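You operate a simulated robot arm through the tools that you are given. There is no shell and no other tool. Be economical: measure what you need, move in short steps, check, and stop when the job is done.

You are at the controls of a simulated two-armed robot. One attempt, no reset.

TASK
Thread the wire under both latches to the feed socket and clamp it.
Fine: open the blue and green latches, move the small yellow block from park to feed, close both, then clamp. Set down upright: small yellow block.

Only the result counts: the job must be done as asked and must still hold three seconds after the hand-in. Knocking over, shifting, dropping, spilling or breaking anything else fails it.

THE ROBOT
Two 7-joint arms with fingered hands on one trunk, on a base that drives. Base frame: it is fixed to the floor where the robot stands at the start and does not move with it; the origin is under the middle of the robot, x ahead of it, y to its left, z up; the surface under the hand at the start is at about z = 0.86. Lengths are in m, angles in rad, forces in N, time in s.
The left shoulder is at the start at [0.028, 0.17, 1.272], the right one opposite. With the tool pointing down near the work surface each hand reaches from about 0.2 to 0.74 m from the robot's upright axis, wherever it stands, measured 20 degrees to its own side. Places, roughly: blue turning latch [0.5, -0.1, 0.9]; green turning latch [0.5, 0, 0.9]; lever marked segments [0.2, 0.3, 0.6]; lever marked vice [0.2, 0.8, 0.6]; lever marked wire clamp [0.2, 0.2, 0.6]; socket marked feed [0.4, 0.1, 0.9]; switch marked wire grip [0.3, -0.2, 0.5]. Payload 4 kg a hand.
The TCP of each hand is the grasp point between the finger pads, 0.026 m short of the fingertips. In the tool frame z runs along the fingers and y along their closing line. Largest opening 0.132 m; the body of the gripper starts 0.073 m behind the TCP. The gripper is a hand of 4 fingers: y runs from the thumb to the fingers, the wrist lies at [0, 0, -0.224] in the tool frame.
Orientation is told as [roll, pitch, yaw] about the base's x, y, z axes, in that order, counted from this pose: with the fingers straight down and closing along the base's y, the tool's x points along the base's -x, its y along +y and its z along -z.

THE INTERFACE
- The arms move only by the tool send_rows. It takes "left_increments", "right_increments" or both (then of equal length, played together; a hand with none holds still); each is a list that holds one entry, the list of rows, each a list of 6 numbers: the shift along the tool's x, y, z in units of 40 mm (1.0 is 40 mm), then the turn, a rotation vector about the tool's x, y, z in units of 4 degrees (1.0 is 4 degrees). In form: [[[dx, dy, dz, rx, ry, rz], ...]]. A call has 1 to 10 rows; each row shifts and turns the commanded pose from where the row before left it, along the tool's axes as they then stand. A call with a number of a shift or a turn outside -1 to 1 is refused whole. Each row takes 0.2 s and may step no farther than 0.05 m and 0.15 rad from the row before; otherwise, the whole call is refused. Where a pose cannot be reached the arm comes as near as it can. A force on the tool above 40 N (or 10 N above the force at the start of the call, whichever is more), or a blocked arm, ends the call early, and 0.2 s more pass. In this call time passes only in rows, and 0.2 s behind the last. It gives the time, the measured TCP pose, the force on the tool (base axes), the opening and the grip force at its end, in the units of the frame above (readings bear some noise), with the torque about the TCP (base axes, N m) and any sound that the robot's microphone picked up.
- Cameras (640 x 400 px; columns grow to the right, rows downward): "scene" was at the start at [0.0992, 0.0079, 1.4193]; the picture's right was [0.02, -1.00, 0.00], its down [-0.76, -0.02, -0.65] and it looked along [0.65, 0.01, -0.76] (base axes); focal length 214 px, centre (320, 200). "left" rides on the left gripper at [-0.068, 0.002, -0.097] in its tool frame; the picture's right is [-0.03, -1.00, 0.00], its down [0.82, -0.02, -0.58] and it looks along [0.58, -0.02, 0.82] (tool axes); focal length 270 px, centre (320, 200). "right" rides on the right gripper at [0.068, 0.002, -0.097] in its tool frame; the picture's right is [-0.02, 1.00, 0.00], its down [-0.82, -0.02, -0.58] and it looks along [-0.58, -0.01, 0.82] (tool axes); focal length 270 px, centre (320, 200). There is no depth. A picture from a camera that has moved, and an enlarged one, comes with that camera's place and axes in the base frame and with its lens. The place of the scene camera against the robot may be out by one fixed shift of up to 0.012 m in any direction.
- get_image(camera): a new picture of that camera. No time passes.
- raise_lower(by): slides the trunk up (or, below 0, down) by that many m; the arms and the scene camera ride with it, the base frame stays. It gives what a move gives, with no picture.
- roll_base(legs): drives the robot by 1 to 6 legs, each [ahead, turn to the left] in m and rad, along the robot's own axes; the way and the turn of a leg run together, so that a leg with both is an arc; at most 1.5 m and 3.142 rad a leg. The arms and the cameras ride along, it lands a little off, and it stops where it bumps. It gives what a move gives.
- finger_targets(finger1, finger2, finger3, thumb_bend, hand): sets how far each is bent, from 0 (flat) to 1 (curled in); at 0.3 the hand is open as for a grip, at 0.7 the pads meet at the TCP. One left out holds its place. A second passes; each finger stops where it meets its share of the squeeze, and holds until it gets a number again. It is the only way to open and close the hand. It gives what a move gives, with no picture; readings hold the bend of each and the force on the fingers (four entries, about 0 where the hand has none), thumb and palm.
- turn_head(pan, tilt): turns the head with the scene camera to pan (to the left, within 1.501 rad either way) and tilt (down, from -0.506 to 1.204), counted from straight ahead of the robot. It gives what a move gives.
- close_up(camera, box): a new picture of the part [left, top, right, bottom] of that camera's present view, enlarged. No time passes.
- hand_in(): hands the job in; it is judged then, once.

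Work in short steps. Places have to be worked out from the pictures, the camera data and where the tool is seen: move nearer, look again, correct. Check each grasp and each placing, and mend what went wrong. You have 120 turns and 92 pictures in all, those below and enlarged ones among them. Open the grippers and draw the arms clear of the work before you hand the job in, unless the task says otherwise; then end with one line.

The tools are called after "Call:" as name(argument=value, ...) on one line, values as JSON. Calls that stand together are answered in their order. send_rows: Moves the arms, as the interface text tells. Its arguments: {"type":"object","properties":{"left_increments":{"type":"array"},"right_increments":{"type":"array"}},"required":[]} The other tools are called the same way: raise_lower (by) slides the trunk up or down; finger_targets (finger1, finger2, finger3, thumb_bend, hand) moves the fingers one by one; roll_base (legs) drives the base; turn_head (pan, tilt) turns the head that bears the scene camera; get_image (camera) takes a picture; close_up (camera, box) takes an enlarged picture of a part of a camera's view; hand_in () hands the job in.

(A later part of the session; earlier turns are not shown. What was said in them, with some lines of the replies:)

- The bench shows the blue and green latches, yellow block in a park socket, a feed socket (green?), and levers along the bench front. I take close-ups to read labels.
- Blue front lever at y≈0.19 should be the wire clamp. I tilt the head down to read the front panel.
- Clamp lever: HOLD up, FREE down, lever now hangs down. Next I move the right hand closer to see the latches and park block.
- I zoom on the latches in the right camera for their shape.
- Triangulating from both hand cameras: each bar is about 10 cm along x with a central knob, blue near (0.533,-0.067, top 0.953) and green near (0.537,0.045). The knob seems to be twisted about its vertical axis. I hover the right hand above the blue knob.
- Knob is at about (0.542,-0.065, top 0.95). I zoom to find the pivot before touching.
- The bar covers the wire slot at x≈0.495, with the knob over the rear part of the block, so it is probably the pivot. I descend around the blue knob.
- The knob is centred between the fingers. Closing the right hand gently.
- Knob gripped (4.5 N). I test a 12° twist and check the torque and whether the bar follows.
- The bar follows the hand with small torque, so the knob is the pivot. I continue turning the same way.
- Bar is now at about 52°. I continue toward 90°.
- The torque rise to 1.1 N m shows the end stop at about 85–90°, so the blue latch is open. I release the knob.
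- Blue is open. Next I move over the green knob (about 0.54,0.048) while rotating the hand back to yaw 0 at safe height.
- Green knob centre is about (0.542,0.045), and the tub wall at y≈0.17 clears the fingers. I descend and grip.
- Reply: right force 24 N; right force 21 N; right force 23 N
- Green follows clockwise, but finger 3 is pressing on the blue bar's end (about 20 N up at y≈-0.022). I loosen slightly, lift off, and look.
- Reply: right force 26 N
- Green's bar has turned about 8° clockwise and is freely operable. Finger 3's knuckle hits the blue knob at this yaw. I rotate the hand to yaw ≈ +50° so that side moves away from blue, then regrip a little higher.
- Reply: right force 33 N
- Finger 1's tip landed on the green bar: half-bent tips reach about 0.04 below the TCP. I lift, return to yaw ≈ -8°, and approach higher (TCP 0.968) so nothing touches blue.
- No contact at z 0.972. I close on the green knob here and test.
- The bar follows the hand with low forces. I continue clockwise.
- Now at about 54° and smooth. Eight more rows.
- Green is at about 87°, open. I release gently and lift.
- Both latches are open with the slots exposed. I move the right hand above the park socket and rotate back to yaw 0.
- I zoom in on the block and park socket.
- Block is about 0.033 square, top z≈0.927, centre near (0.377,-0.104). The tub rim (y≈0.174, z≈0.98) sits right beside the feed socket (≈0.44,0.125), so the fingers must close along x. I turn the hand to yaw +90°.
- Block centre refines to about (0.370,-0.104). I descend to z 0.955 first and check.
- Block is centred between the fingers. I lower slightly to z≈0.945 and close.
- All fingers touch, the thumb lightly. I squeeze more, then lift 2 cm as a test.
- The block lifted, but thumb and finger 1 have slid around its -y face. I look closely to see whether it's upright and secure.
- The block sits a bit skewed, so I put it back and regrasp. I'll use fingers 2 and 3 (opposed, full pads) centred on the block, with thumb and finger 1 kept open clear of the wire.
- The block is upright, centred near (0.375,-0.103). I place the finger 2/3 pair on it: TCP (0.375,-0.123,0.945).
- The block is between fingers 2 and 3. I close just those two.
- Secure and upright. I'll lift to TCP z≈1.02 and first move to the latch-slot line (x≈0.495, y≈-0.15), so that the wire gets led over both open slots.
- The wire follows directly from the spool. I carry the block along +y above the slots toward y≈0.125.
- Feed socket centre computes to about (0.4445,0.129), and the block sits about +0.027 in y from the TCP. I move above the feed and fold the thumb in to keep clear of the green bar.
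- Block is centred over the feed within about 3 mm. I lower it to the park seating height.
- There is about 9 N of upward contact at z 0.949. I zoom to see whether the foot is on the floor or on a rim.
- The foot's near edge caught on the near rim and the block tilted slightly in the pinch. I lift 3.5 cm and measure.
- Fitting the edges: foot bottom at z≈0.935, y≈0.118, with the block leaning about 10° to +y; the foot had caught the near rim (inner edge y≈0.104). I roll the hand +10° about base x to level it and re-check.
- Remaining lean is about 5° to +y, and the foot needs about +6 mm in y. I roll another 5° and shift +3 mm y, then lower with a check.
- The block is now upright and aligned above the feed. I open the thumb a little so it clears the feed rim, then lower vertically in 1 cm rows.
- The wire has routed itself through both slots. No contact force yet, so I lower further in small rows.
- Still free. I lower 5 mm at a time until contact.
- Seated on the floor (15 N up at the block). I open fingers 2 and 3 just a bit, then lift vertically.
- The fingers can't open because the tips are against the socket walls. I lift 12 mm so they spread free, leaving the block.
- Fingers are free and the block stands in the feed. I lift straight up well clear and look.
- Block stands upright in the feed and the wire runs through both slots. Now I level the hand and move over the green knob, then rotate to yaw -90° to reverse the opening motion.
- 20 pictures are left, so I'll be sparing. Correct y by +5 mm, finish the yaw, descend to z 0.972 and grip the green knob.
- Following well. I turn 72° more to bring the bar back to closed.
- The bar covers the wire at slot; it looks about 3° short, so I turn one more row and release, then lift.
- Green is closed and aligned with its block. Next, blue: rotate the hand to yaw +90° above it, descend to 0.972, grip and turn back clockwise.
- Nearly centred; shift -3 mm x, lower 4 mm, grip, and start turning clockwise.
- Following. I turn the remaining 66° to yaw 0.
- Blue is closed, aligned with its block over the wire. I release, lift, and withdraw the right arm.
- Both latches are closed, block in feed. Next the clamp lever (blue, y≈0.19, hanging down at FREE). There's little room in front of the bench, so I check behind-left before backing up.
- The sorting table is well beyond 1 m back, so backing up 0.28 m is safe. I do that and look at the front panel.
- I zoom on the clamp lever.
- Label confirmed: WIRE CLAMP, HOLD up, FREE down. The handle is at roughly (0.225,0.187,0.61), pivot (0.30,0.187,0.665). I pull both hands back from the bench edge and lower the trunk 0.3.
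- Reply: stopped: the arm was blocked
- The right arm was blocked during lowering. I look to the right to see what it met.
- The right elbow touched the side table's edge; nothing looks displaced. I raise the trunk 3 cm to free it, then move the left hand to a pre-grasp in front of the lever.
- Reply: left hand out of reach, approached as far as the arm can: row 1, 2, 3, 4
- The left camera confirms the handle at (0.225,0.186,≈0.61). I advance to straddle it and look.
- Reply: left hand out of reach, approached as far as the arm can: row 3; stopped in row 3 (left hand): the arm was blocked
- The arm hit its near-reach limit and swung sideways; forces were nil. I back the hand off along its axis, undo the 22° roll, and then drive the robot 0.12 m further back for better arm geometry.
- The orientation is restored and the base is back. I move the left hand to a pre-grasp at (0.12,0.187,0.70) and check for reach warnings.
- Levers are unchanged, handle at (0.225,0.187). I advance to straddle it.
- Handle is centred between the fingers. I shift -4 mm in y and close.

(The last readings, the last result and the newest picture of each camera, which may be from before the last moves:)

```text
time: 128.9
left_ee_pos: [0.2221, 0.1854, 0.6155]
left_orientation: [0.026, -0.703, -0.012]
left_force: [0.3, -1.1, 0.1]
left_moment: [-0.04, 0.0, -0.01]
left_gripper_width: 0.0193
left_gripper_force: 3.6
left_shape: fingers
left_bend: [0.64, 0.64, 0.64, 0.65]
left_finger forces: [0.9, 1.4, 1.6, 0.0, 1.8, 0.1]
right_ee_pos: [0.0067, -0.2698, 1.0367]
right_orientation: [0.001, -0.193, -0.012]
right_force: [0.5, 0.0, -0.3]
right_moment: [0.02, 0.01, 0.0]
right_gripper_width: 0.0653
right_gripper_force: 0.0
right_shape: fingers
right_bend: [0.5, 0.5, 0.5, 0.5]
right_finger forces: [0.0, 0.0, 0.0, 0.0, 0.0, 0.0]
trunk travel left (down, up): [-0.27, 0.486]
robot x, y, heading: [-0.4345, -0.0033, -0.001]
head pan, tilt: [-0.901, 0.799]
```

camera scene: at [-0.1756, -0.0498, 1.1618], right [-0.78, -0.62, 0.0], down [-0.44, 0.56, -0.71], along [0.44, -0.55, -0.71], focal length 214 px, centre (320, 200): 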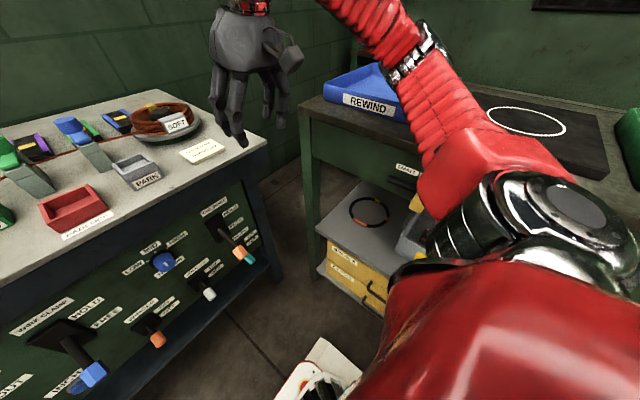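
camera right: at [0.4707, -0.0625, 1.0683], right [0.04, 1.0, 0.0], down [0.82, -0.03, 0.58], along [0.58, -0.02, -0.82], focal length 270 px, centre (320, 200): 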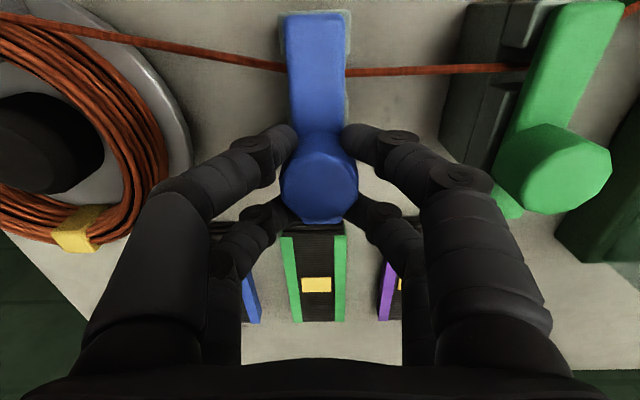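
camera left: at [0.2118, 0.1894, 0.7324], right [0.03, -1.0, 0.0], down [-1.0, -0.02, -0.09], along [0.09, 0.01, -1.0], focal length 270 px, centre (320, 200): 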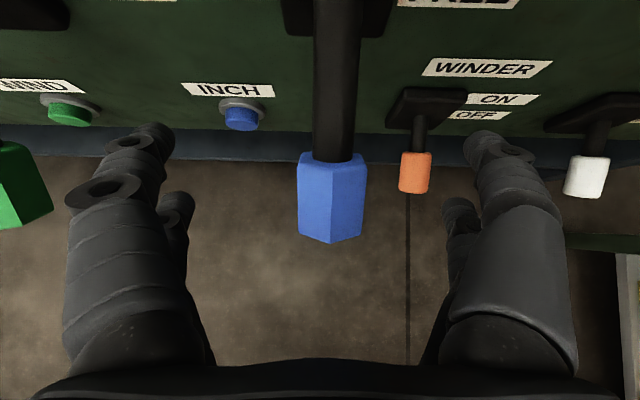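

Handle gripped. I squeeze slightly more and lift along the first half of the arc about the pivot, letting the hand tilt with it.

Call:
finger_targets(hand="left", finger1=0.69, finger2=0.69, finger3=0.69, thumb_bend=0.69)

Call:
send_rows(left_increments=[[[-0.074, 0, -0.334, 0, 0.9, 0], [-0.098, 0, -0.329, 0, 0.9, 0], [-0.124, 0, -0.319, 0, 0.9, 0], [-0.145, 0, -0.309, 0, 0.9, 0]]])

Call:
get_image(camera="left")

```text
time: 129.9
left_ee_pos: [0.2225, 0.1859, 0.6151]
left_orientation: [0.026, -0.703, -0.01]
left_force: [3.8, -2.7, 0.8]
left_moment: [-0.02, -0.08, -0.04]
left_gripper_width: 0.0154
left_gripper_force: 6.1
left_shape: fingers
left_bend: [0.66, 0.65, 0.65, 0.67]
left_finger forces: [2.6, 2.6, 2.7, 0.0, 4.6, 0.0]
right_ee_pos: [0.0055, -0.2708, 1.0391]
right_orientation: [0.002, -0.193, -0.013]
right_force: [-0.3, -0.3, 0.6]
right_moment: [-0.02, -0.01, 0.0]
right_gripper_width: 0.0654
right_gripper_force: 0.2
right_shape: fingers
right_bend: [0.5, 0.5, 0.5, 0.5]
right_finger forces: [0.0, 0.1, 0.0, 0.1, 0.1, 0.0]
trunk travel left (down, up): [-0.27, 0.486]
robot x, y, heading: [-0.4318, -0.0008, -0.004]
head pan, tilt: [-0.901, 0.799]
```

```text
time: 130.9
left_ee_pos: [0.206, 0.1835, 0.6659]
left_orientation: [0.024, -0.45, -0.004]
left_force: [17.4, -1.0, -0.4]
left_moment: [-0.01, -0.15, 0.08]
left_gripper_width: 0.0223
left_gripper_force: 8.5
left_shape: fingers
left_bend: [0.62, 0.69, 0.69, 0.65]
left_finger forces: [6.6, 0.0, 0.0, 0.0, 10.8, 0.0]
right_ee_pos: [0.0059, -0.2693, 1.0369]
right_orientation: [0.003, -0.19, -0.011]
right_force: [0.0, -0.5, 0.6]
right_moment: [-0.05, -0.02, 0.04]
right_gripper_width: 0.0655
right_gripper_force: 0.0
right_shape: fingers
right_bend: [0.5, 0.5, 0.5, 0.5]
right_finger forces: [0.0, 0.0, 0.0, 0.0, 0.1, 0.0]
trunk travel left (down, up): [-0.27, 0.486]
robot x, y, heading: [-0.4359, -0.0018, -0.005]
head pan, tilt: [-0.901, 0.799]
```

```text
4 pictures are left
camera left: at [0.2256, 0.1833, 0.7832], right [0.03, -1.0, -0.01], down [-0.99, -0.03, 0.17], along [-0.17, 0.01, -0.99], focal length 270 px, centre (320, 200)
```

left: 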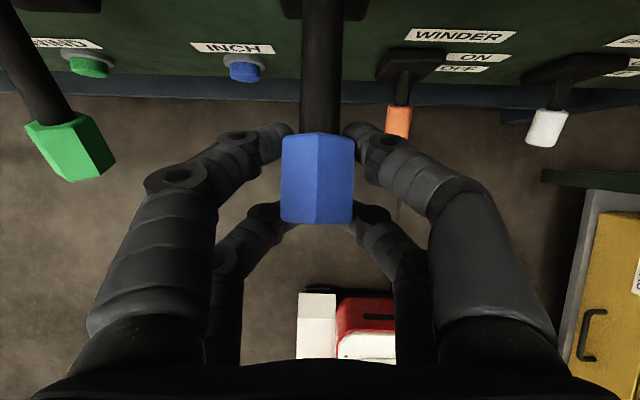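

The lever is following and is about horizontal; the +17 N x force says my arc is slightly too far out. I continue up with a +x correction.

Call:
send_rows(left_increments=[[[-0.35, 0, -0.208, 0, 0.8, 0], [-0.238, 0, -0.265, 0, 0.8, 0], [-0.261, 0, -0.252, 0, 0.8, 0], [-0.27, 0, -0.238, 0, 0.8, 0]]])

```text
time: 132.0
left_ee_pos: [0.2265, 0.1863, 0.7101]
left_orientation: [0.031, -0.21, 0.0]
left_force: [-11.4, 3.3, -10.3]
left_moment: [-0.69, -4.65, 0.24]
left_gripper_width: 0.0154
left_gripper_force: 13.9
left_shape: fingers
left_bend: [0.65, 0.65, 0.65, 0.67]
left_finger forces: [11.8, 3.6, 3.8, 0.1, 8.8, 0.0]
right_ee_pos: [0.0041, -0.2691, 1.0395]
right_orientation: [0.001, -0.192, -0.011]
right_force: [0.3, 0.6, -1.5]
right_moment: [0.02, 0.02, -0.02]
right_gripper_width: 0.0657
right_gripper_force: 0.0
right_shape: fingers
right_bend: [0.5, 0.5, 0.5, 0.5]
right_finger forces: [0.0, 0.1, 0.0, 0.0, 0.0, 0.0]
trunk travel left (down, up): [-0.27, 0.486]
robot x, y, heading: [-0.4372, -0.0021, -0.003]
head pan, tilt: [-0.901, 0.799]
stopped in row 4 (left hand): the force on the tool passed its limit at 58 N (the readings are from after the stop); the commanded pose is now the measured one
```

Force stop: either the lever's end stop or the hand touching the bench edge. I look.

Call:
get_image(camera="left")

```text
3 pictures are left
camera left: at [0.2732, 0.184, 0.8189], right [0.03, -1.0, -0.02], down [-0.92, -0.04, 0.39], along [-0.39, 0.01, -0.92], focal length 270 px, centre (320, 200)
```

left: 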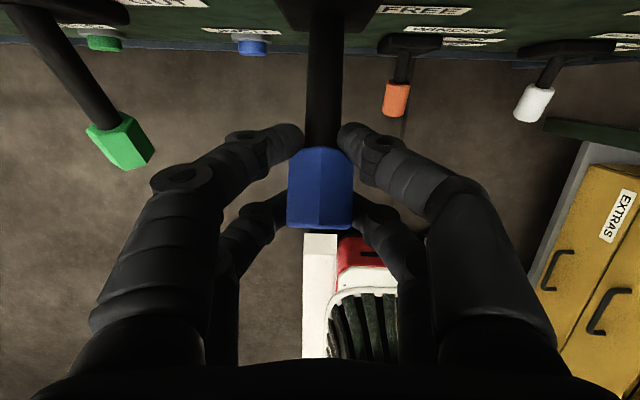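

The hand's back is at the bench edge (x≈0.27, z≈0.82). I tilt the hand forward about the grip to clear it, then lift a bit more to find the lever's end stop.

Call:
send_rows(left_increments=[[[0, 0, 0, 0, -1, 0], [0, 0, 0, 0, -1, 0], [0, 0, 0, 0, -1, 0], [0, 0, 0, 0, -1, 0], [0, 0, 0, 0, -1, 0], [0, 0, 0, 0, -1, 0]]])

Call:
send_rows(left_increments=[[[-0.15, 0, -0.13, 0, 0, 0], [-0.15, 0, -0.13, 0, 0, 0]]])

```text
time: 133.4
left_ee_pos: [0.2268, 0.1845, 0.7103]
left_orientation: [0.034, -0.626, -0.017]
left_force: [-18.5, 0.4, -10.1]
left_moment: [0.01, 0.53, 0.05]
left_gripper_width: 0.0078
left_gripper_force: 11.2
left_shape: fingers
left_bend: [0.67, 0.65, 0.65, 0.68]
left_finger forces: [1.0, 10.4, 9.2, 0.1, 0.8, 0.0]
right_ee_pos: [0.0045, -0.2694, 1.0383]
right_orientation: [0.002, -0.194, -0.013]
right_force: [-0.1, -0.9, -1.1]
right_moment: [0.01, -0.02, -0.02]
right_gripper_width: 0.0654
right_gripper_force: 0.0
right_shape: fingers
right_bend: [0.5, 0.5, 0.5, 0.5]
right_finger forces: [0.0, 0.0, 0.0, 0.1, 0.0, 0.1]
trunk travel left (down, up): [-0.27, 0.486]
robot x, y, heading: [-0.4345, -0.0016, 0.003]
head pan, tilt: [-0.901, 0.799]
```

```text
time: 134.0
left_ee_pos: [0.2337, 0.1841, 0.731]
left_orientation: [0.031, -0.638, -0.015]
left_force: [2.6, -0.6, 0.2]
left_moment: [0.02, -0.07, -0.02]
left_gripper_width: 0.0047
left_gripper_force: 4.7
left_shape: fingers
left_bend: [0.69, 0.61, 0.62, 0.69]
left_finger forces: [0.1, 5.0, 4.8, 0.0, 0.0, 0.0]
right_ee_pos: [0.0054, -0.2695, 1.0397]
right_orientation: [0.002, -0.194, -0.012]
right_force: [0.0, 0.1, 0.0]
right_moment: [0.0, -0.03, -0.02]
right_gripper_width: 0.0656
right_gripper_force: 0.1
right_shape: fingers
right_bend: [0.5, 0.5, 0.5, 0.5]
right_finger forces: [0.0, 0.1, 0.0, 0.1, 0.1, 0.1]
trunk travel left (down, up): [-0.27, 0.486]
robot x, y, heading: [-0.4336, -0.0004, -0.001]
head pan, tilt: [-0.901, 0.799]
```

Forces dropped to near zero with two fingers still on the handle. I lift a little more along the arc to feel the stop.

Call:
send_rows(left_increments=[[[-0.18, 0, -0.1, 0, 0, 0], [-0.18, 0, -0.1, 0, 0, 0]]])

Call:
get_image(camera="left")

```text
time: 134.6
left_ee_pos: [0.2379, 0.1849, 0.7424]
left_orientation: [0.034, -0.63, -0.015]
left_force: [0.2, 0.3, 0.4]
left_moment: [-0.02, -0.03, 0.01]
left_gripper_width: 0.0045
left_gripper_force: 0.8
left_shape: fingers
left_bend: [0.69, 0.68, 0.68, 0.69]
left_finger forces: [0.0, 0.8, 0.7, 0.0, 0.0, 0.0]
right_ee_pos: [0.0045, -0.2695, 1.0391]
right_orientation: [0.002, -0.194, -0.013]
right_force: [-0.8, 0.9, -0.5]
right_moment: [-0.02, 0.01, -0.02]
right_gripper_width: 0.0654
right_gripper_force: 0.1
right_shape: fingers
right_bend: [0.5, 0.5, 0.5, 0.5]
right_finger forces: [0.1, 0.1, 0.1, 0.1, 0.0, 0.0]
trunk travel left (down, up): [-0.27, 0.486]
robot x, y, heading: [-0.4343, -0.0006, -0.001]
head pan, tilt: [-0.901, 0.799]
```

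```text
2 pictures are left
camera left: at [0.2358, 0.1823, 0.8608], right [0.02, -1.0, -0.01], down [-1.0, -0.02, -0.02], along [0.01, 0.01, -1.0], focal length 270 px, centre (320, 200)
```

left: 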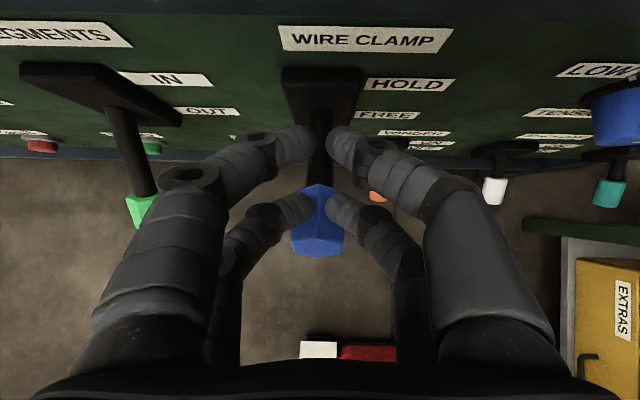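

The fingers slid up off the handle, which sits at z≈0.71, roughly mirror-image of FREE. To be sure it's at the HOLD stop, I'll push it up from below with closed fingers pointing forward: first withdraw and tilt.

Call:
send_rows(left_increments=[[[0.526, 0, -0.69, 0, 0, 0], [0.526, 0, -0.69, 0, 0, 0], [0.526, 0, -0.69, 0, 0, 0], [0, 0, 0, 0, -1, 0], [0, 0, 0, 0, -1, 0], [0, 0, 0, 0, -1, 0], [0, 0, 0, 0, -1, 0], [0, 0, 0, 0, -1, 0], [0, 0, 0, 0, -1, 0], [0, 0, 0, 0, -1, 0]]])

Call:
send_rows(left_increments=[[[0, 0, 0, 0, -1, 0], [0.766, 0.02, 0.307, 0, 0, 0], [0.766, 0.02, 0.307, 0, 0, 0], [0.766, 0, 0.307, 0, 0, 0], [0.766, 0, 0.307, 0, 0, 0]]])

```text
time: 136.8
left_ee_pos: [0.1375, 0.1831, 0.7726]
left_orientation: [0.046, -0.907, -0.031]
left_force: [1.1, -0.7, -0.7]
left_moment: [-0.03, 0.04, 0.01]
left_gripper_width: 0.0047
left_gripper_force: 0.1
left_shape: fingers
left_bend: [0.69, 0.69, 0.69, 0.69]
left_finger forces: [0.0, 0.0, 0.0, 0.0, 0.1, 0.0]
left hand out of reach, approached as far as the arm can: row 8, 9, 10
right_ee_pos: [0.0049, -0.2699, 1.0399]
right_orientation: [0.001, -0.194, -0.013]
right_force: [0.7, 0.0, -0.6]
right_moment: [0.01, 0.02, 0.02]
right_gripper_width: 0.0652
right_gripper_force: 0.1
right_shape: fingers
right_bend: [0.5, 0.5, 0.5, 0.5]
right_finger forces: [0.1, 0.0, 0.1, 0.1, 0.1, 0.1]
trunk travel left (down, up): [-0.27, 0.486]
robot x, y, heading: [-0.4328, -0.0042, -0.0]
head pan, tilt: [-0.901, 0.799]
```

```text
time: 138.0
left_ee_pos: [0.1273, 0.1858, 0.7319]
left_orientation: [0.048, -0.904, -0.03]
left_force: [0.7, 0.4, 0.8]
left_moment: [-0.02, 0.0, -0.02]
left_gripper_width: 0.004
left_gripper_force: 0.0
left_shape: fingers
left_bend: [0.69, 0.69, 0.69, 0.69]
left_finger forces: [0.1, 0.0, 0.1, 0.0, 0.0, 0.0]
left hand out of reach, approached as far as the arm can: row 1, 3, 4, 5
right_ee_pos: [0.0048, -0.2677, 1.0395]
right_orientation: [0.001, -0.194, -0.012]
right_force: [-0.4, 0.7, 0.6]
right_moment: [-0.02, 0.02, 0.01]
right_gripper_width: 0.0655
right_gripper_force: 0.1
right_shape: fingers
right_bend: [0.5, 0.5, 0.5, 0.5]
right_finger forces: [0.0, 0.0, 0.1, 0.0, 0.1, 0.0]
trunk travel left (down, up): [-0.27, 0.486]
robot x, y, heading: [-0.4324, 0.0006, 0.001]
head pan, tilt: [-0.901, 0.799]
```

The arm can't tilt that far. I tilt back, move the left hand aside to +y/up, and use a scene close-up to check the lever.

Call:
send_rows(left_increments=[[[0, 0, 0, 0, 1, 0], [0, 0, 0, 0, 1, 0], [0, 0, 0, 0, 1, 0], [0, 0, 0, 0, 1, 0], [0, 0, 0, 0, 1, 0], [0, 0, 0, 0, 1, 0], [0, 0, 0, 0, 1, 0], [0, 0, -0.9, 0, 0, 0], [0, 0, -0.9, 0, 0, 0], [0, 0.9, -0.4, 0, 0, 0]]])

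Call:
send_rows(left_increments=[[[0, 0.9, -0.4, 0, 0, 0], [0, 0.9, -0.4, 0, 0, 0], [0, 0.9, -0.4, 0, 0, 0], [0, 0.9, 0, 0, 0, 0]]])

Call:
turn_head(pan=0.25, tilt=0.7)

```text
time: 140.2
left_ee_pos: [0.0915, 0.2194, 0.8131]
left_orientation: [0.031, -0.419, -0.009]
left_force: [-0.2, 0.2, 0.1]
left_moment: [0.03, 0.0, 0.02]
left_gripper_width: 0.004
left_gripper_force: 0.1
left_shape: fingers
left_bend: [0.69, 0.69, 0.69, 0.69]
left_finger forces: [0.0, 0.0, 0.0, 0.0, 0.0, 0.0]
right_ee_pos: [0.005, -0.2697, 1.0392]
right_orientation: [0.002, -0.193, -0.012]
right_force: [0.7, -1.1, -0.9]
right_moment: [-0.01, -0.01, -0.01]
right_gripper_width: 0.0655
right_gripper_force: 0.0
right_shape: fingers
right_bend: [0.5, 0.5, 0.5, 0.5]
right_finger forces: [0.0, 0.0, 0.0, 0.0, 0.0, 0.0]
trunk travel left (down, up): [-0.27, 0.486]
robot x, y, heading: [-0.432, -0.0027, -0.004]
head pan, tilt: [-0.901, 0.799]
```

```text
time: 141.2
left_ee_pos: [0.0688, 0.362, 0.8616]
left_orientation: [0.031, -0.421, -0.011]
left_force: [0.2, 0.4, 1.4]
left_moment: [0.0, -0.03, 0.0]
left_gripper_width: 0.0043
left_gripper_force: 0.0
left_shape: fingers
left_bend: [0.69, 0.69, 0.69, 0.69]
left_finger forces: [0.1, 0.0, 0.0, 0.1, 0.0, 0.0]
right_ee_pos: [0.0041, -0.2697, 1.0383]
right_orientation: [0.004, -0.194, -0.013]
right_force: [0.2, 0.2, -0.5]
right_moment: [-0.01, -0.02, 0.01]
right_gripper_width: 0.0654
right_gripper_force: 0.0
right_shape: fingers
right_bend: [0.5, 0.5, 0.5, 0.5]
right_finger forces: [0.0, 0.0, 0.0, 0.0, 0.0, 0.1]
trunk travel left (down, up): [-0.27, 0.486]
robot x, y, heading: [-0.4371, -0.0009, 0.004]
head pan, tilt: [-0.901, 0.799]
```

```text
time: 142.6
left_ee_pos: [0.0703, 0.3629, 0.8624]
left_orientation: [0.03, -0.421, -0.008]
left_force: [0.0, 0.0, -0.4]
left_moment: [-0.03, 0.0, -0.03]
left_gripper_width: 0.004
left_gripper_force: 0.1
left_shape: fingers
left_bend: [0.69, 0.69, 0.69, 0.69]
left_finger forces: [0.0, 0.0, 0.0, 0.0, 0.0, 0.0]
right_ee_pos: [0.0047, -0.2698, 1.0392]
right_orientation: [0.001, -0.194, -0.011]
right_force: [0.0, -0.2, 0.5]
right_moment: [-0.01, 0.01, 0.0]
right_gripper_width: 0.0656
right_gripper_force: 0.0
right_shape: fingers
right_bend: [0.5, 0.5, 0.5, 0.5]
right_finger forces: [0.1, 0.0, 0.1, 0.1, 0.0, 0.0]
trunk travel left (down, up): [-0.27, 0.486]
robot x, y, heading: [-0.4357, -0.0049, 0.003]
head pan, tilt: [0.25, 0.7]
```

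I take one close-up covering the lever, feed block and latches together.

Call:
close_up(camera="scene", box=[255, 85, 425, 235])

```text
2.67 times, centred on (340, 160) of scene
camera zoom: at [-0.2733, 0.0258, 1.1984], right [0.25, -0.97, 0.0], down [-0.63, -0.16, -0.76], along [0.74, 0.19, -0.64], focal length 572 px, centre (267, 307)
```

zoom: 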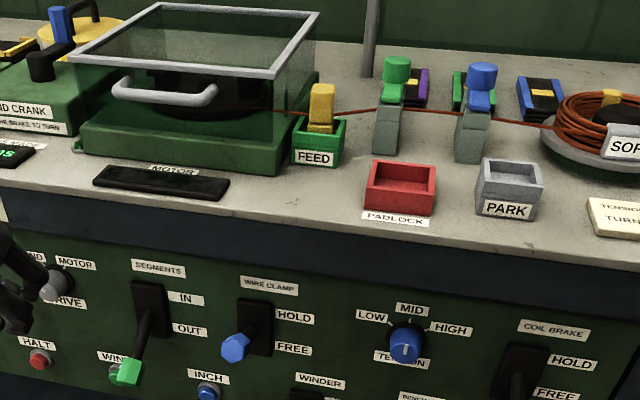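

Everything on top looks right, and the clamp handle is up near HOLD. To be sure it is fully at the stop I'll regrip and lift firmly once: open, tilt, and go to a pre-grasp.

Call:
finger_targets(hand="left", finger1=0.42, finger2=0.42, finger3=0.42, thumb_bend=0.42)

Call:
send_rows(left_increments=[[[0, 0, 0, 0, -1, 0], [0, 0, 0, 0, -1, 0], [0, 0, 0, 0, -1, 0], [0, 0, 0, 0, -1, 0], [-0.042, -0.88, 0.57, 0, 0, 0], [-0.042, -0.88, 0.57, 0, 0, 0], [-0.042, -0.88, 0.57, 0, 0, 0], [-0.042, -0.88, 0.57, 0, 0, 0], [-0.042, -0.88, 0.57, 0, 0, 0]]])

```text
time: 143.6
left_ee_pos: [0.0696, 0.3621, 0.8622]
left_orientation: [0.032, -0.419, -0.009]
left_force: [-0.5, 0.4, -0.2]
left_moment: [-0.01, 0.0, -0.02]
left_gripper_width: 0.0928
left_gripper_force: 0.0
left_shape: fingers
left_bend: [0.42, 0.42, 0.42, 0.42]
left_finger forces: [0.0, 0.0, 0.1, 0.1, 0.0, 0.0]
right_ee_pos: [0.0031, -0.2688, 1.039]
right_orientation: [0.002, -0.195, -0.013]
right_force: [-0.8, 0.3, 0.2]
right_moment: [-0.04, -0.01, -0.01]
right_gripper_width: 0.0657
right_gripper_force: 0.0
right_shape: fingers
right_bend: [0.5, 0.5, 0.5, 0.5]
right_finger forces: [0.0, 0.1, 0.1, 0.0, 0.0, 0.0]
trunk travel left (down, up): [-0.27, 0.486]
robot x, y, heading: [-0.4331, -0.0006, -0.001]
head pan, tilt: [0.25, 0.7]
```

```text
time: 145.6
left_ee_pos: [0.1514, 0.1851, 0.7728]
left_orientation: [0.038, -0.701, -0.02]
left_force: [-0.3, -0.1, 0.0]
left_moment: [0.03, -0.01, 0.01]
left_gripper_width: 0.093
left_gripper_force: 0.0
left_shape: fingers
left_bend: [0.42, 0.42, 0.42, 0.42]
left_finger forces: [0.0, 0.0, 0.0, 0.1, 0.1, 0.0]
right_ee_pos: [0.0047, -0.2696, 1.0382]
right_orientation: [0.002, -0.193, -0.012]
right_force: [0.3, 0.1, -0.7]
right_moment: [0.02, 0.0, -0.02]
right_gripper_width: 0.0653
right_gripper_force: 0.1
right_shape: fingers
right_bend: [0.5, 0.5, 0.5, 0.5]
right_finger forces: [0.1, 0.0, 0.0, 0.0, 0.0, 0.0]
trunk travel left (down, up): [-0.27, 0.486]
robot x, y, heading: [-0.4306, -0.0017, 0.002]
head pan, tilt: [0.25, 0.7]
```

I advance onto the handle, close firmly, and lift along the arc.

Call:
send_rows(left_increments=[[[-0.085, 0.02, 0.81, 0, 0, 0], [-0.085, 0.02, 0.81, 0, 0, 0], [-0.085, 0, 0.81, 0, 0, 0]]])

Call:
finger_targets(hand="left", finger1=0.72, finger2=0.72, finger3=0.72, thumb_bend=0.72)

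Call:
send_rows(left_increments=[[[-0.17, 0, -0.13, 0, 0, 0]]])

```text
time: 146.4
left_ee_pos: [0.2209, 0.191, 0.7039]
left_orientation: [0.038, -0.7, -0.02]
left_force: [0.4, 0.1, 0.2]
left_moment: [0.0, 0.01, 0.02]
left_gripper_width: 0.0925
left_gripper_force: 0.0
left_shape: fingers
left_bend: [0.42, 0.42, 0.42, 0.42]
left_finger forces: [0.0, 0.1, 0.0, 0.0, 0.1, 0.0]
right_ee_pos: [0.0052, -0.2691, 1.038]
right_orientation: [0.002, -0.194, -0.011]
right_force: [0.4, -1.0, 0.5]
right_moment: [0.02, 0.0, 0.01]
right_gripper_width: 0.0652
right_gripper_force: 0.1
right_shape: fingers
right_bend: [0.5, 0.5, 0.5, 0.5]
right_finger forces: [0.0, 0.0, 0.0, 0.0, 0.0, 0.0]
trunk travel left (down, up): [-0.27, 0.486]
robot x, y, heading: [-0.4362, -0.0001, 0.001]
head pan, tilt: [0.25, 0.7]
```

```text
time: 147.4
left_ee_pos: [0.2216, 0.1891, 0.7049]
left_orientation: [0.038, -0.699, -0.022]
left_force: [7.6, -9.6, -5.0]
left_moment: [-0.08, -0.04, -0.12]
left_gripper_width: 0.0131
left_gripper_force: 10.9
left_shape: fingers
left_bend: [0.7, 0.7, 0.67, 0.67]
left_finger forces: [3.7, 2.4, 5.8, 0.0, 9.7, 0.1]
right_ee_pos: [0.0051, -0.2692, 1.0377]
right_orientation: [0.002, -0.192, -0.013]
right_force: [-1.1, 0.2, 0.5]
right_moment: [0.0, -0.02, -0.06]
right_gripper_width: 0.0655
right_gripper_force: 0.1
right_shape: fingers
right_bend: [0.5, 0.5, 0.5, 0.5]
right_finger forces: [0.0, 0.0, 0.1, 0.0, 0.0, 0.0]
trunk travel left (down, up): [-0.27, 0.486]
robot x, y, heading: [-0.4332, -0.003, -0.0]
head pan, tilt: [0.25, 0.7]
```

```text
time: 147.8
left_ee_pos: [0.2233, 0.1905, 0.7078]
left_orientation: [0.039, -0.688, -0.023]
left_force: [3.6, -9.5, -20.2]
left_moment: [0.04, 0.12, -0.08]
left_gripper_width: 0.0124
left_gripper_force: 14.4
left_shape: fingers
left_bend: [0.7, 0.7, 0.65, 0.66]
left_finger forces: [2.2, 4.5, 14.0, 0.0, 8.7, 0.1]
right_ee_pos: [0.0067, -0.2704, 1.037]
right_orientation: [0.001, -0.19, -0.012]
right_force: [0.6, 0.3, -0.3]
right_moment: [0.01, 0.03, -0.01]
right_gripper_width: 0.0655
right_gripper_force: 0.0
right_shape: fingers
right_bend: [0.5, 0.5, 0.5, 0.5]
right_finger forces: [0.0, 0.0, 0.0, 0.1, 0.0, 0.0]
trunk travel left (down, up): [-0.27, 0.486]
robot x, y, heading: [-0.4354, 0.0008, -0.002]
head pan, tilt: [0.25, 0.7]
```

A 20 N downward reaction after only 3 mm confirms the lever is at its HOLD stop. I release and withdraw.

Call:
finger_targets(hand="left", finger1=0.35, finger2=0.35, finger3=0.35, thumb_bend=0.35)

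Call:
send_rows(left_increments=[[[0, 0, -0.9, 0, 0, 0], [0, 0, -0.9, 0, 0, 0], [0, 0, -0.9, 0, 0, 0], [0, 0.9, -0.4, 0, 0, 0], [0, 0.9, -0.4, 0, 0, 0], [0, 0.9, -0.4, 0, 0, 0], [0, 0.9, -0.4, 0, 0, 0]]])

Call:
finger_targets(hand="right", finger1=0.3, finger2=0.3, finger3=0.3, thumb_bend=0.3)

Call:
get_image(camera="scene")

```text
time: 148.8
left_ee_pos: [0.2234, 0.1913, 0.7148]
left_orientation: [0.037, -0.698, -0.019]
left_force: [-0.5, 0.3, 0.2]
left_moment: [0.01, 0.0, -0.01]
left_gripper_width: 0.116
left_gripper_force: 0.0
left_shape: fingers
left_bend: [0.35, 0.35, 0.35, 0.35]
left_finger forces: [0.1, 0.0, 0.0, 0.0, 0.1, 0.1]
right_ee_pos: [0.0039, -0.2695, 1.0391]
right_orientation: [0.003, -0.194, -0.012]
right_force: [0.2, 0.7, -0.4]
right_moment: [-0.01, 0.03, -0.01]
right_gripper_width: 0.0657
right_gripper_force: 0.0
right_shape: fingers
right_bend: [0.5, 0.5, 0.5, 0.5]
right_finger forces: [0.0, 0.0, 0.0, 0.1, 0.0, 0.0]
trunk travel left (down, up): [-0.27, 0.486]
robot x, y, heading: [-0.4305, 0.0022, -0.002]
head pan, tilt: [0.25, 0.7]
```

```text
time: 150.4
left_ee_pos: [0.1128, 0.3308, 0.851]
left_orientation: [0.036, -0.698, -0.019]
left_force: [-0.5, -0.4, 0.6]
left_moment: [0.03, 0.04, -0.01]
left_gripper_width: 0.1163
left_gripper_force: 0.1
left_shape: fingers
left_bend: [0.35, 0.35, 0.35, 0.35]
left_finger forces: [0.0, 0.0, 0.0, 0.0, 0.0, 0.1]
right_ee_pos: [0.0046, -0.2696, 1.0389]
right_orientation: [0.0, -0.193, -0.012]
right_force: [0.2, 0.1, -0.9]
right_moment: [0.08, 0.0, 0.01]
right_gripper_width: 0.0655
right_gripper_force: 0.1
right_shape: fingers
right_bend: [0.5, 0.5, 0.5, 0.5]
right_finger forces: [0.0, 0.0, 0.0, 0.1, 0.1, 0.0]
trunk travel left (down, up): [-0.27, 0.486]
robot x, y, heading: [-0.4349, -0.0018, 0.001]
head pan, tilt: [0.25, 0.7]
```

```text
time: 151.4
left_ee_pos: [0.1123, 0.3303, 0.8505]
left_orientation: [0.034, -0.7, -0.019]
left_force: [0.2, 0.0, 0.6]
left_moment: [-0.01, 0.03, -0.02]
left_gripper_width: 0.1164
left_gripper_force: 0.1
left_shape: fingers
left_bend: [0.35, 0.35, 0.35, 0.35]
left_finger forces: [0.0, 0.0, 0.1, 0.1, 0.1, 0.0]
right_ee_pos: [0.0033, -0.2704, 1.0395]
right_orientation: [0.0, -0.195, -0.013]
right_force: [0.2, -0.7, -0.8]
right_moment: [-0.03, 0.0, -0.01]
right_gripper_width: 0.1325
right_gripper_force: 0.1
right_shape: fingers
right_bend: [0.3, 0.3, 0.3, 0.3]
right_finger forces: [0.0, 0.0, 0.0, 0.0, 0.1, 0.0]
trunk travel left (down, up): [-0.27, 0.486]
robot x, y, heading: [-0.4355, 0.0007, -0.003]
head pan, tilt: [0.25, 0.7]
```

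```text
0 pictures are left
camera scene: at [-0.2733, 0.0258, 1.1984], right [0.25, -0.97, 0.0], down [-0.62, -0.16, -0.76], along [0.74, 0.19, -0.64], focal length 214 px, centre (320, 200)
```

scene: 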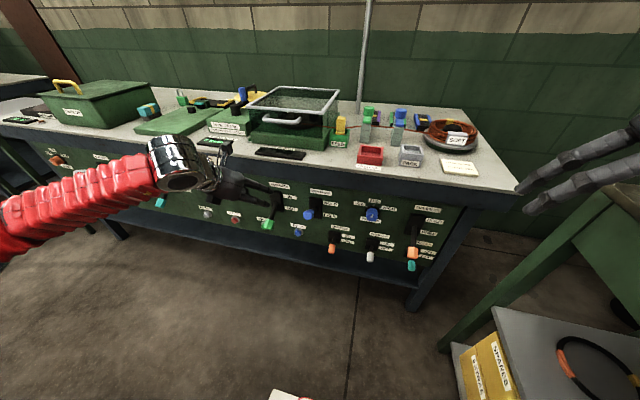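

The final view shows the block in the feed, both latches closed, the clamp lever up and the hands open and clear. Handing in.

Call:
hand_in()

```text
The job is handed in.
```

The job is handed in: the wire runs under both closed latches, the yellow block stands upright in the feed socket, and the clamp lever is up at HOLD; the right elbow touched the side table while I lowered the trunk, but nothing there looked displaced.
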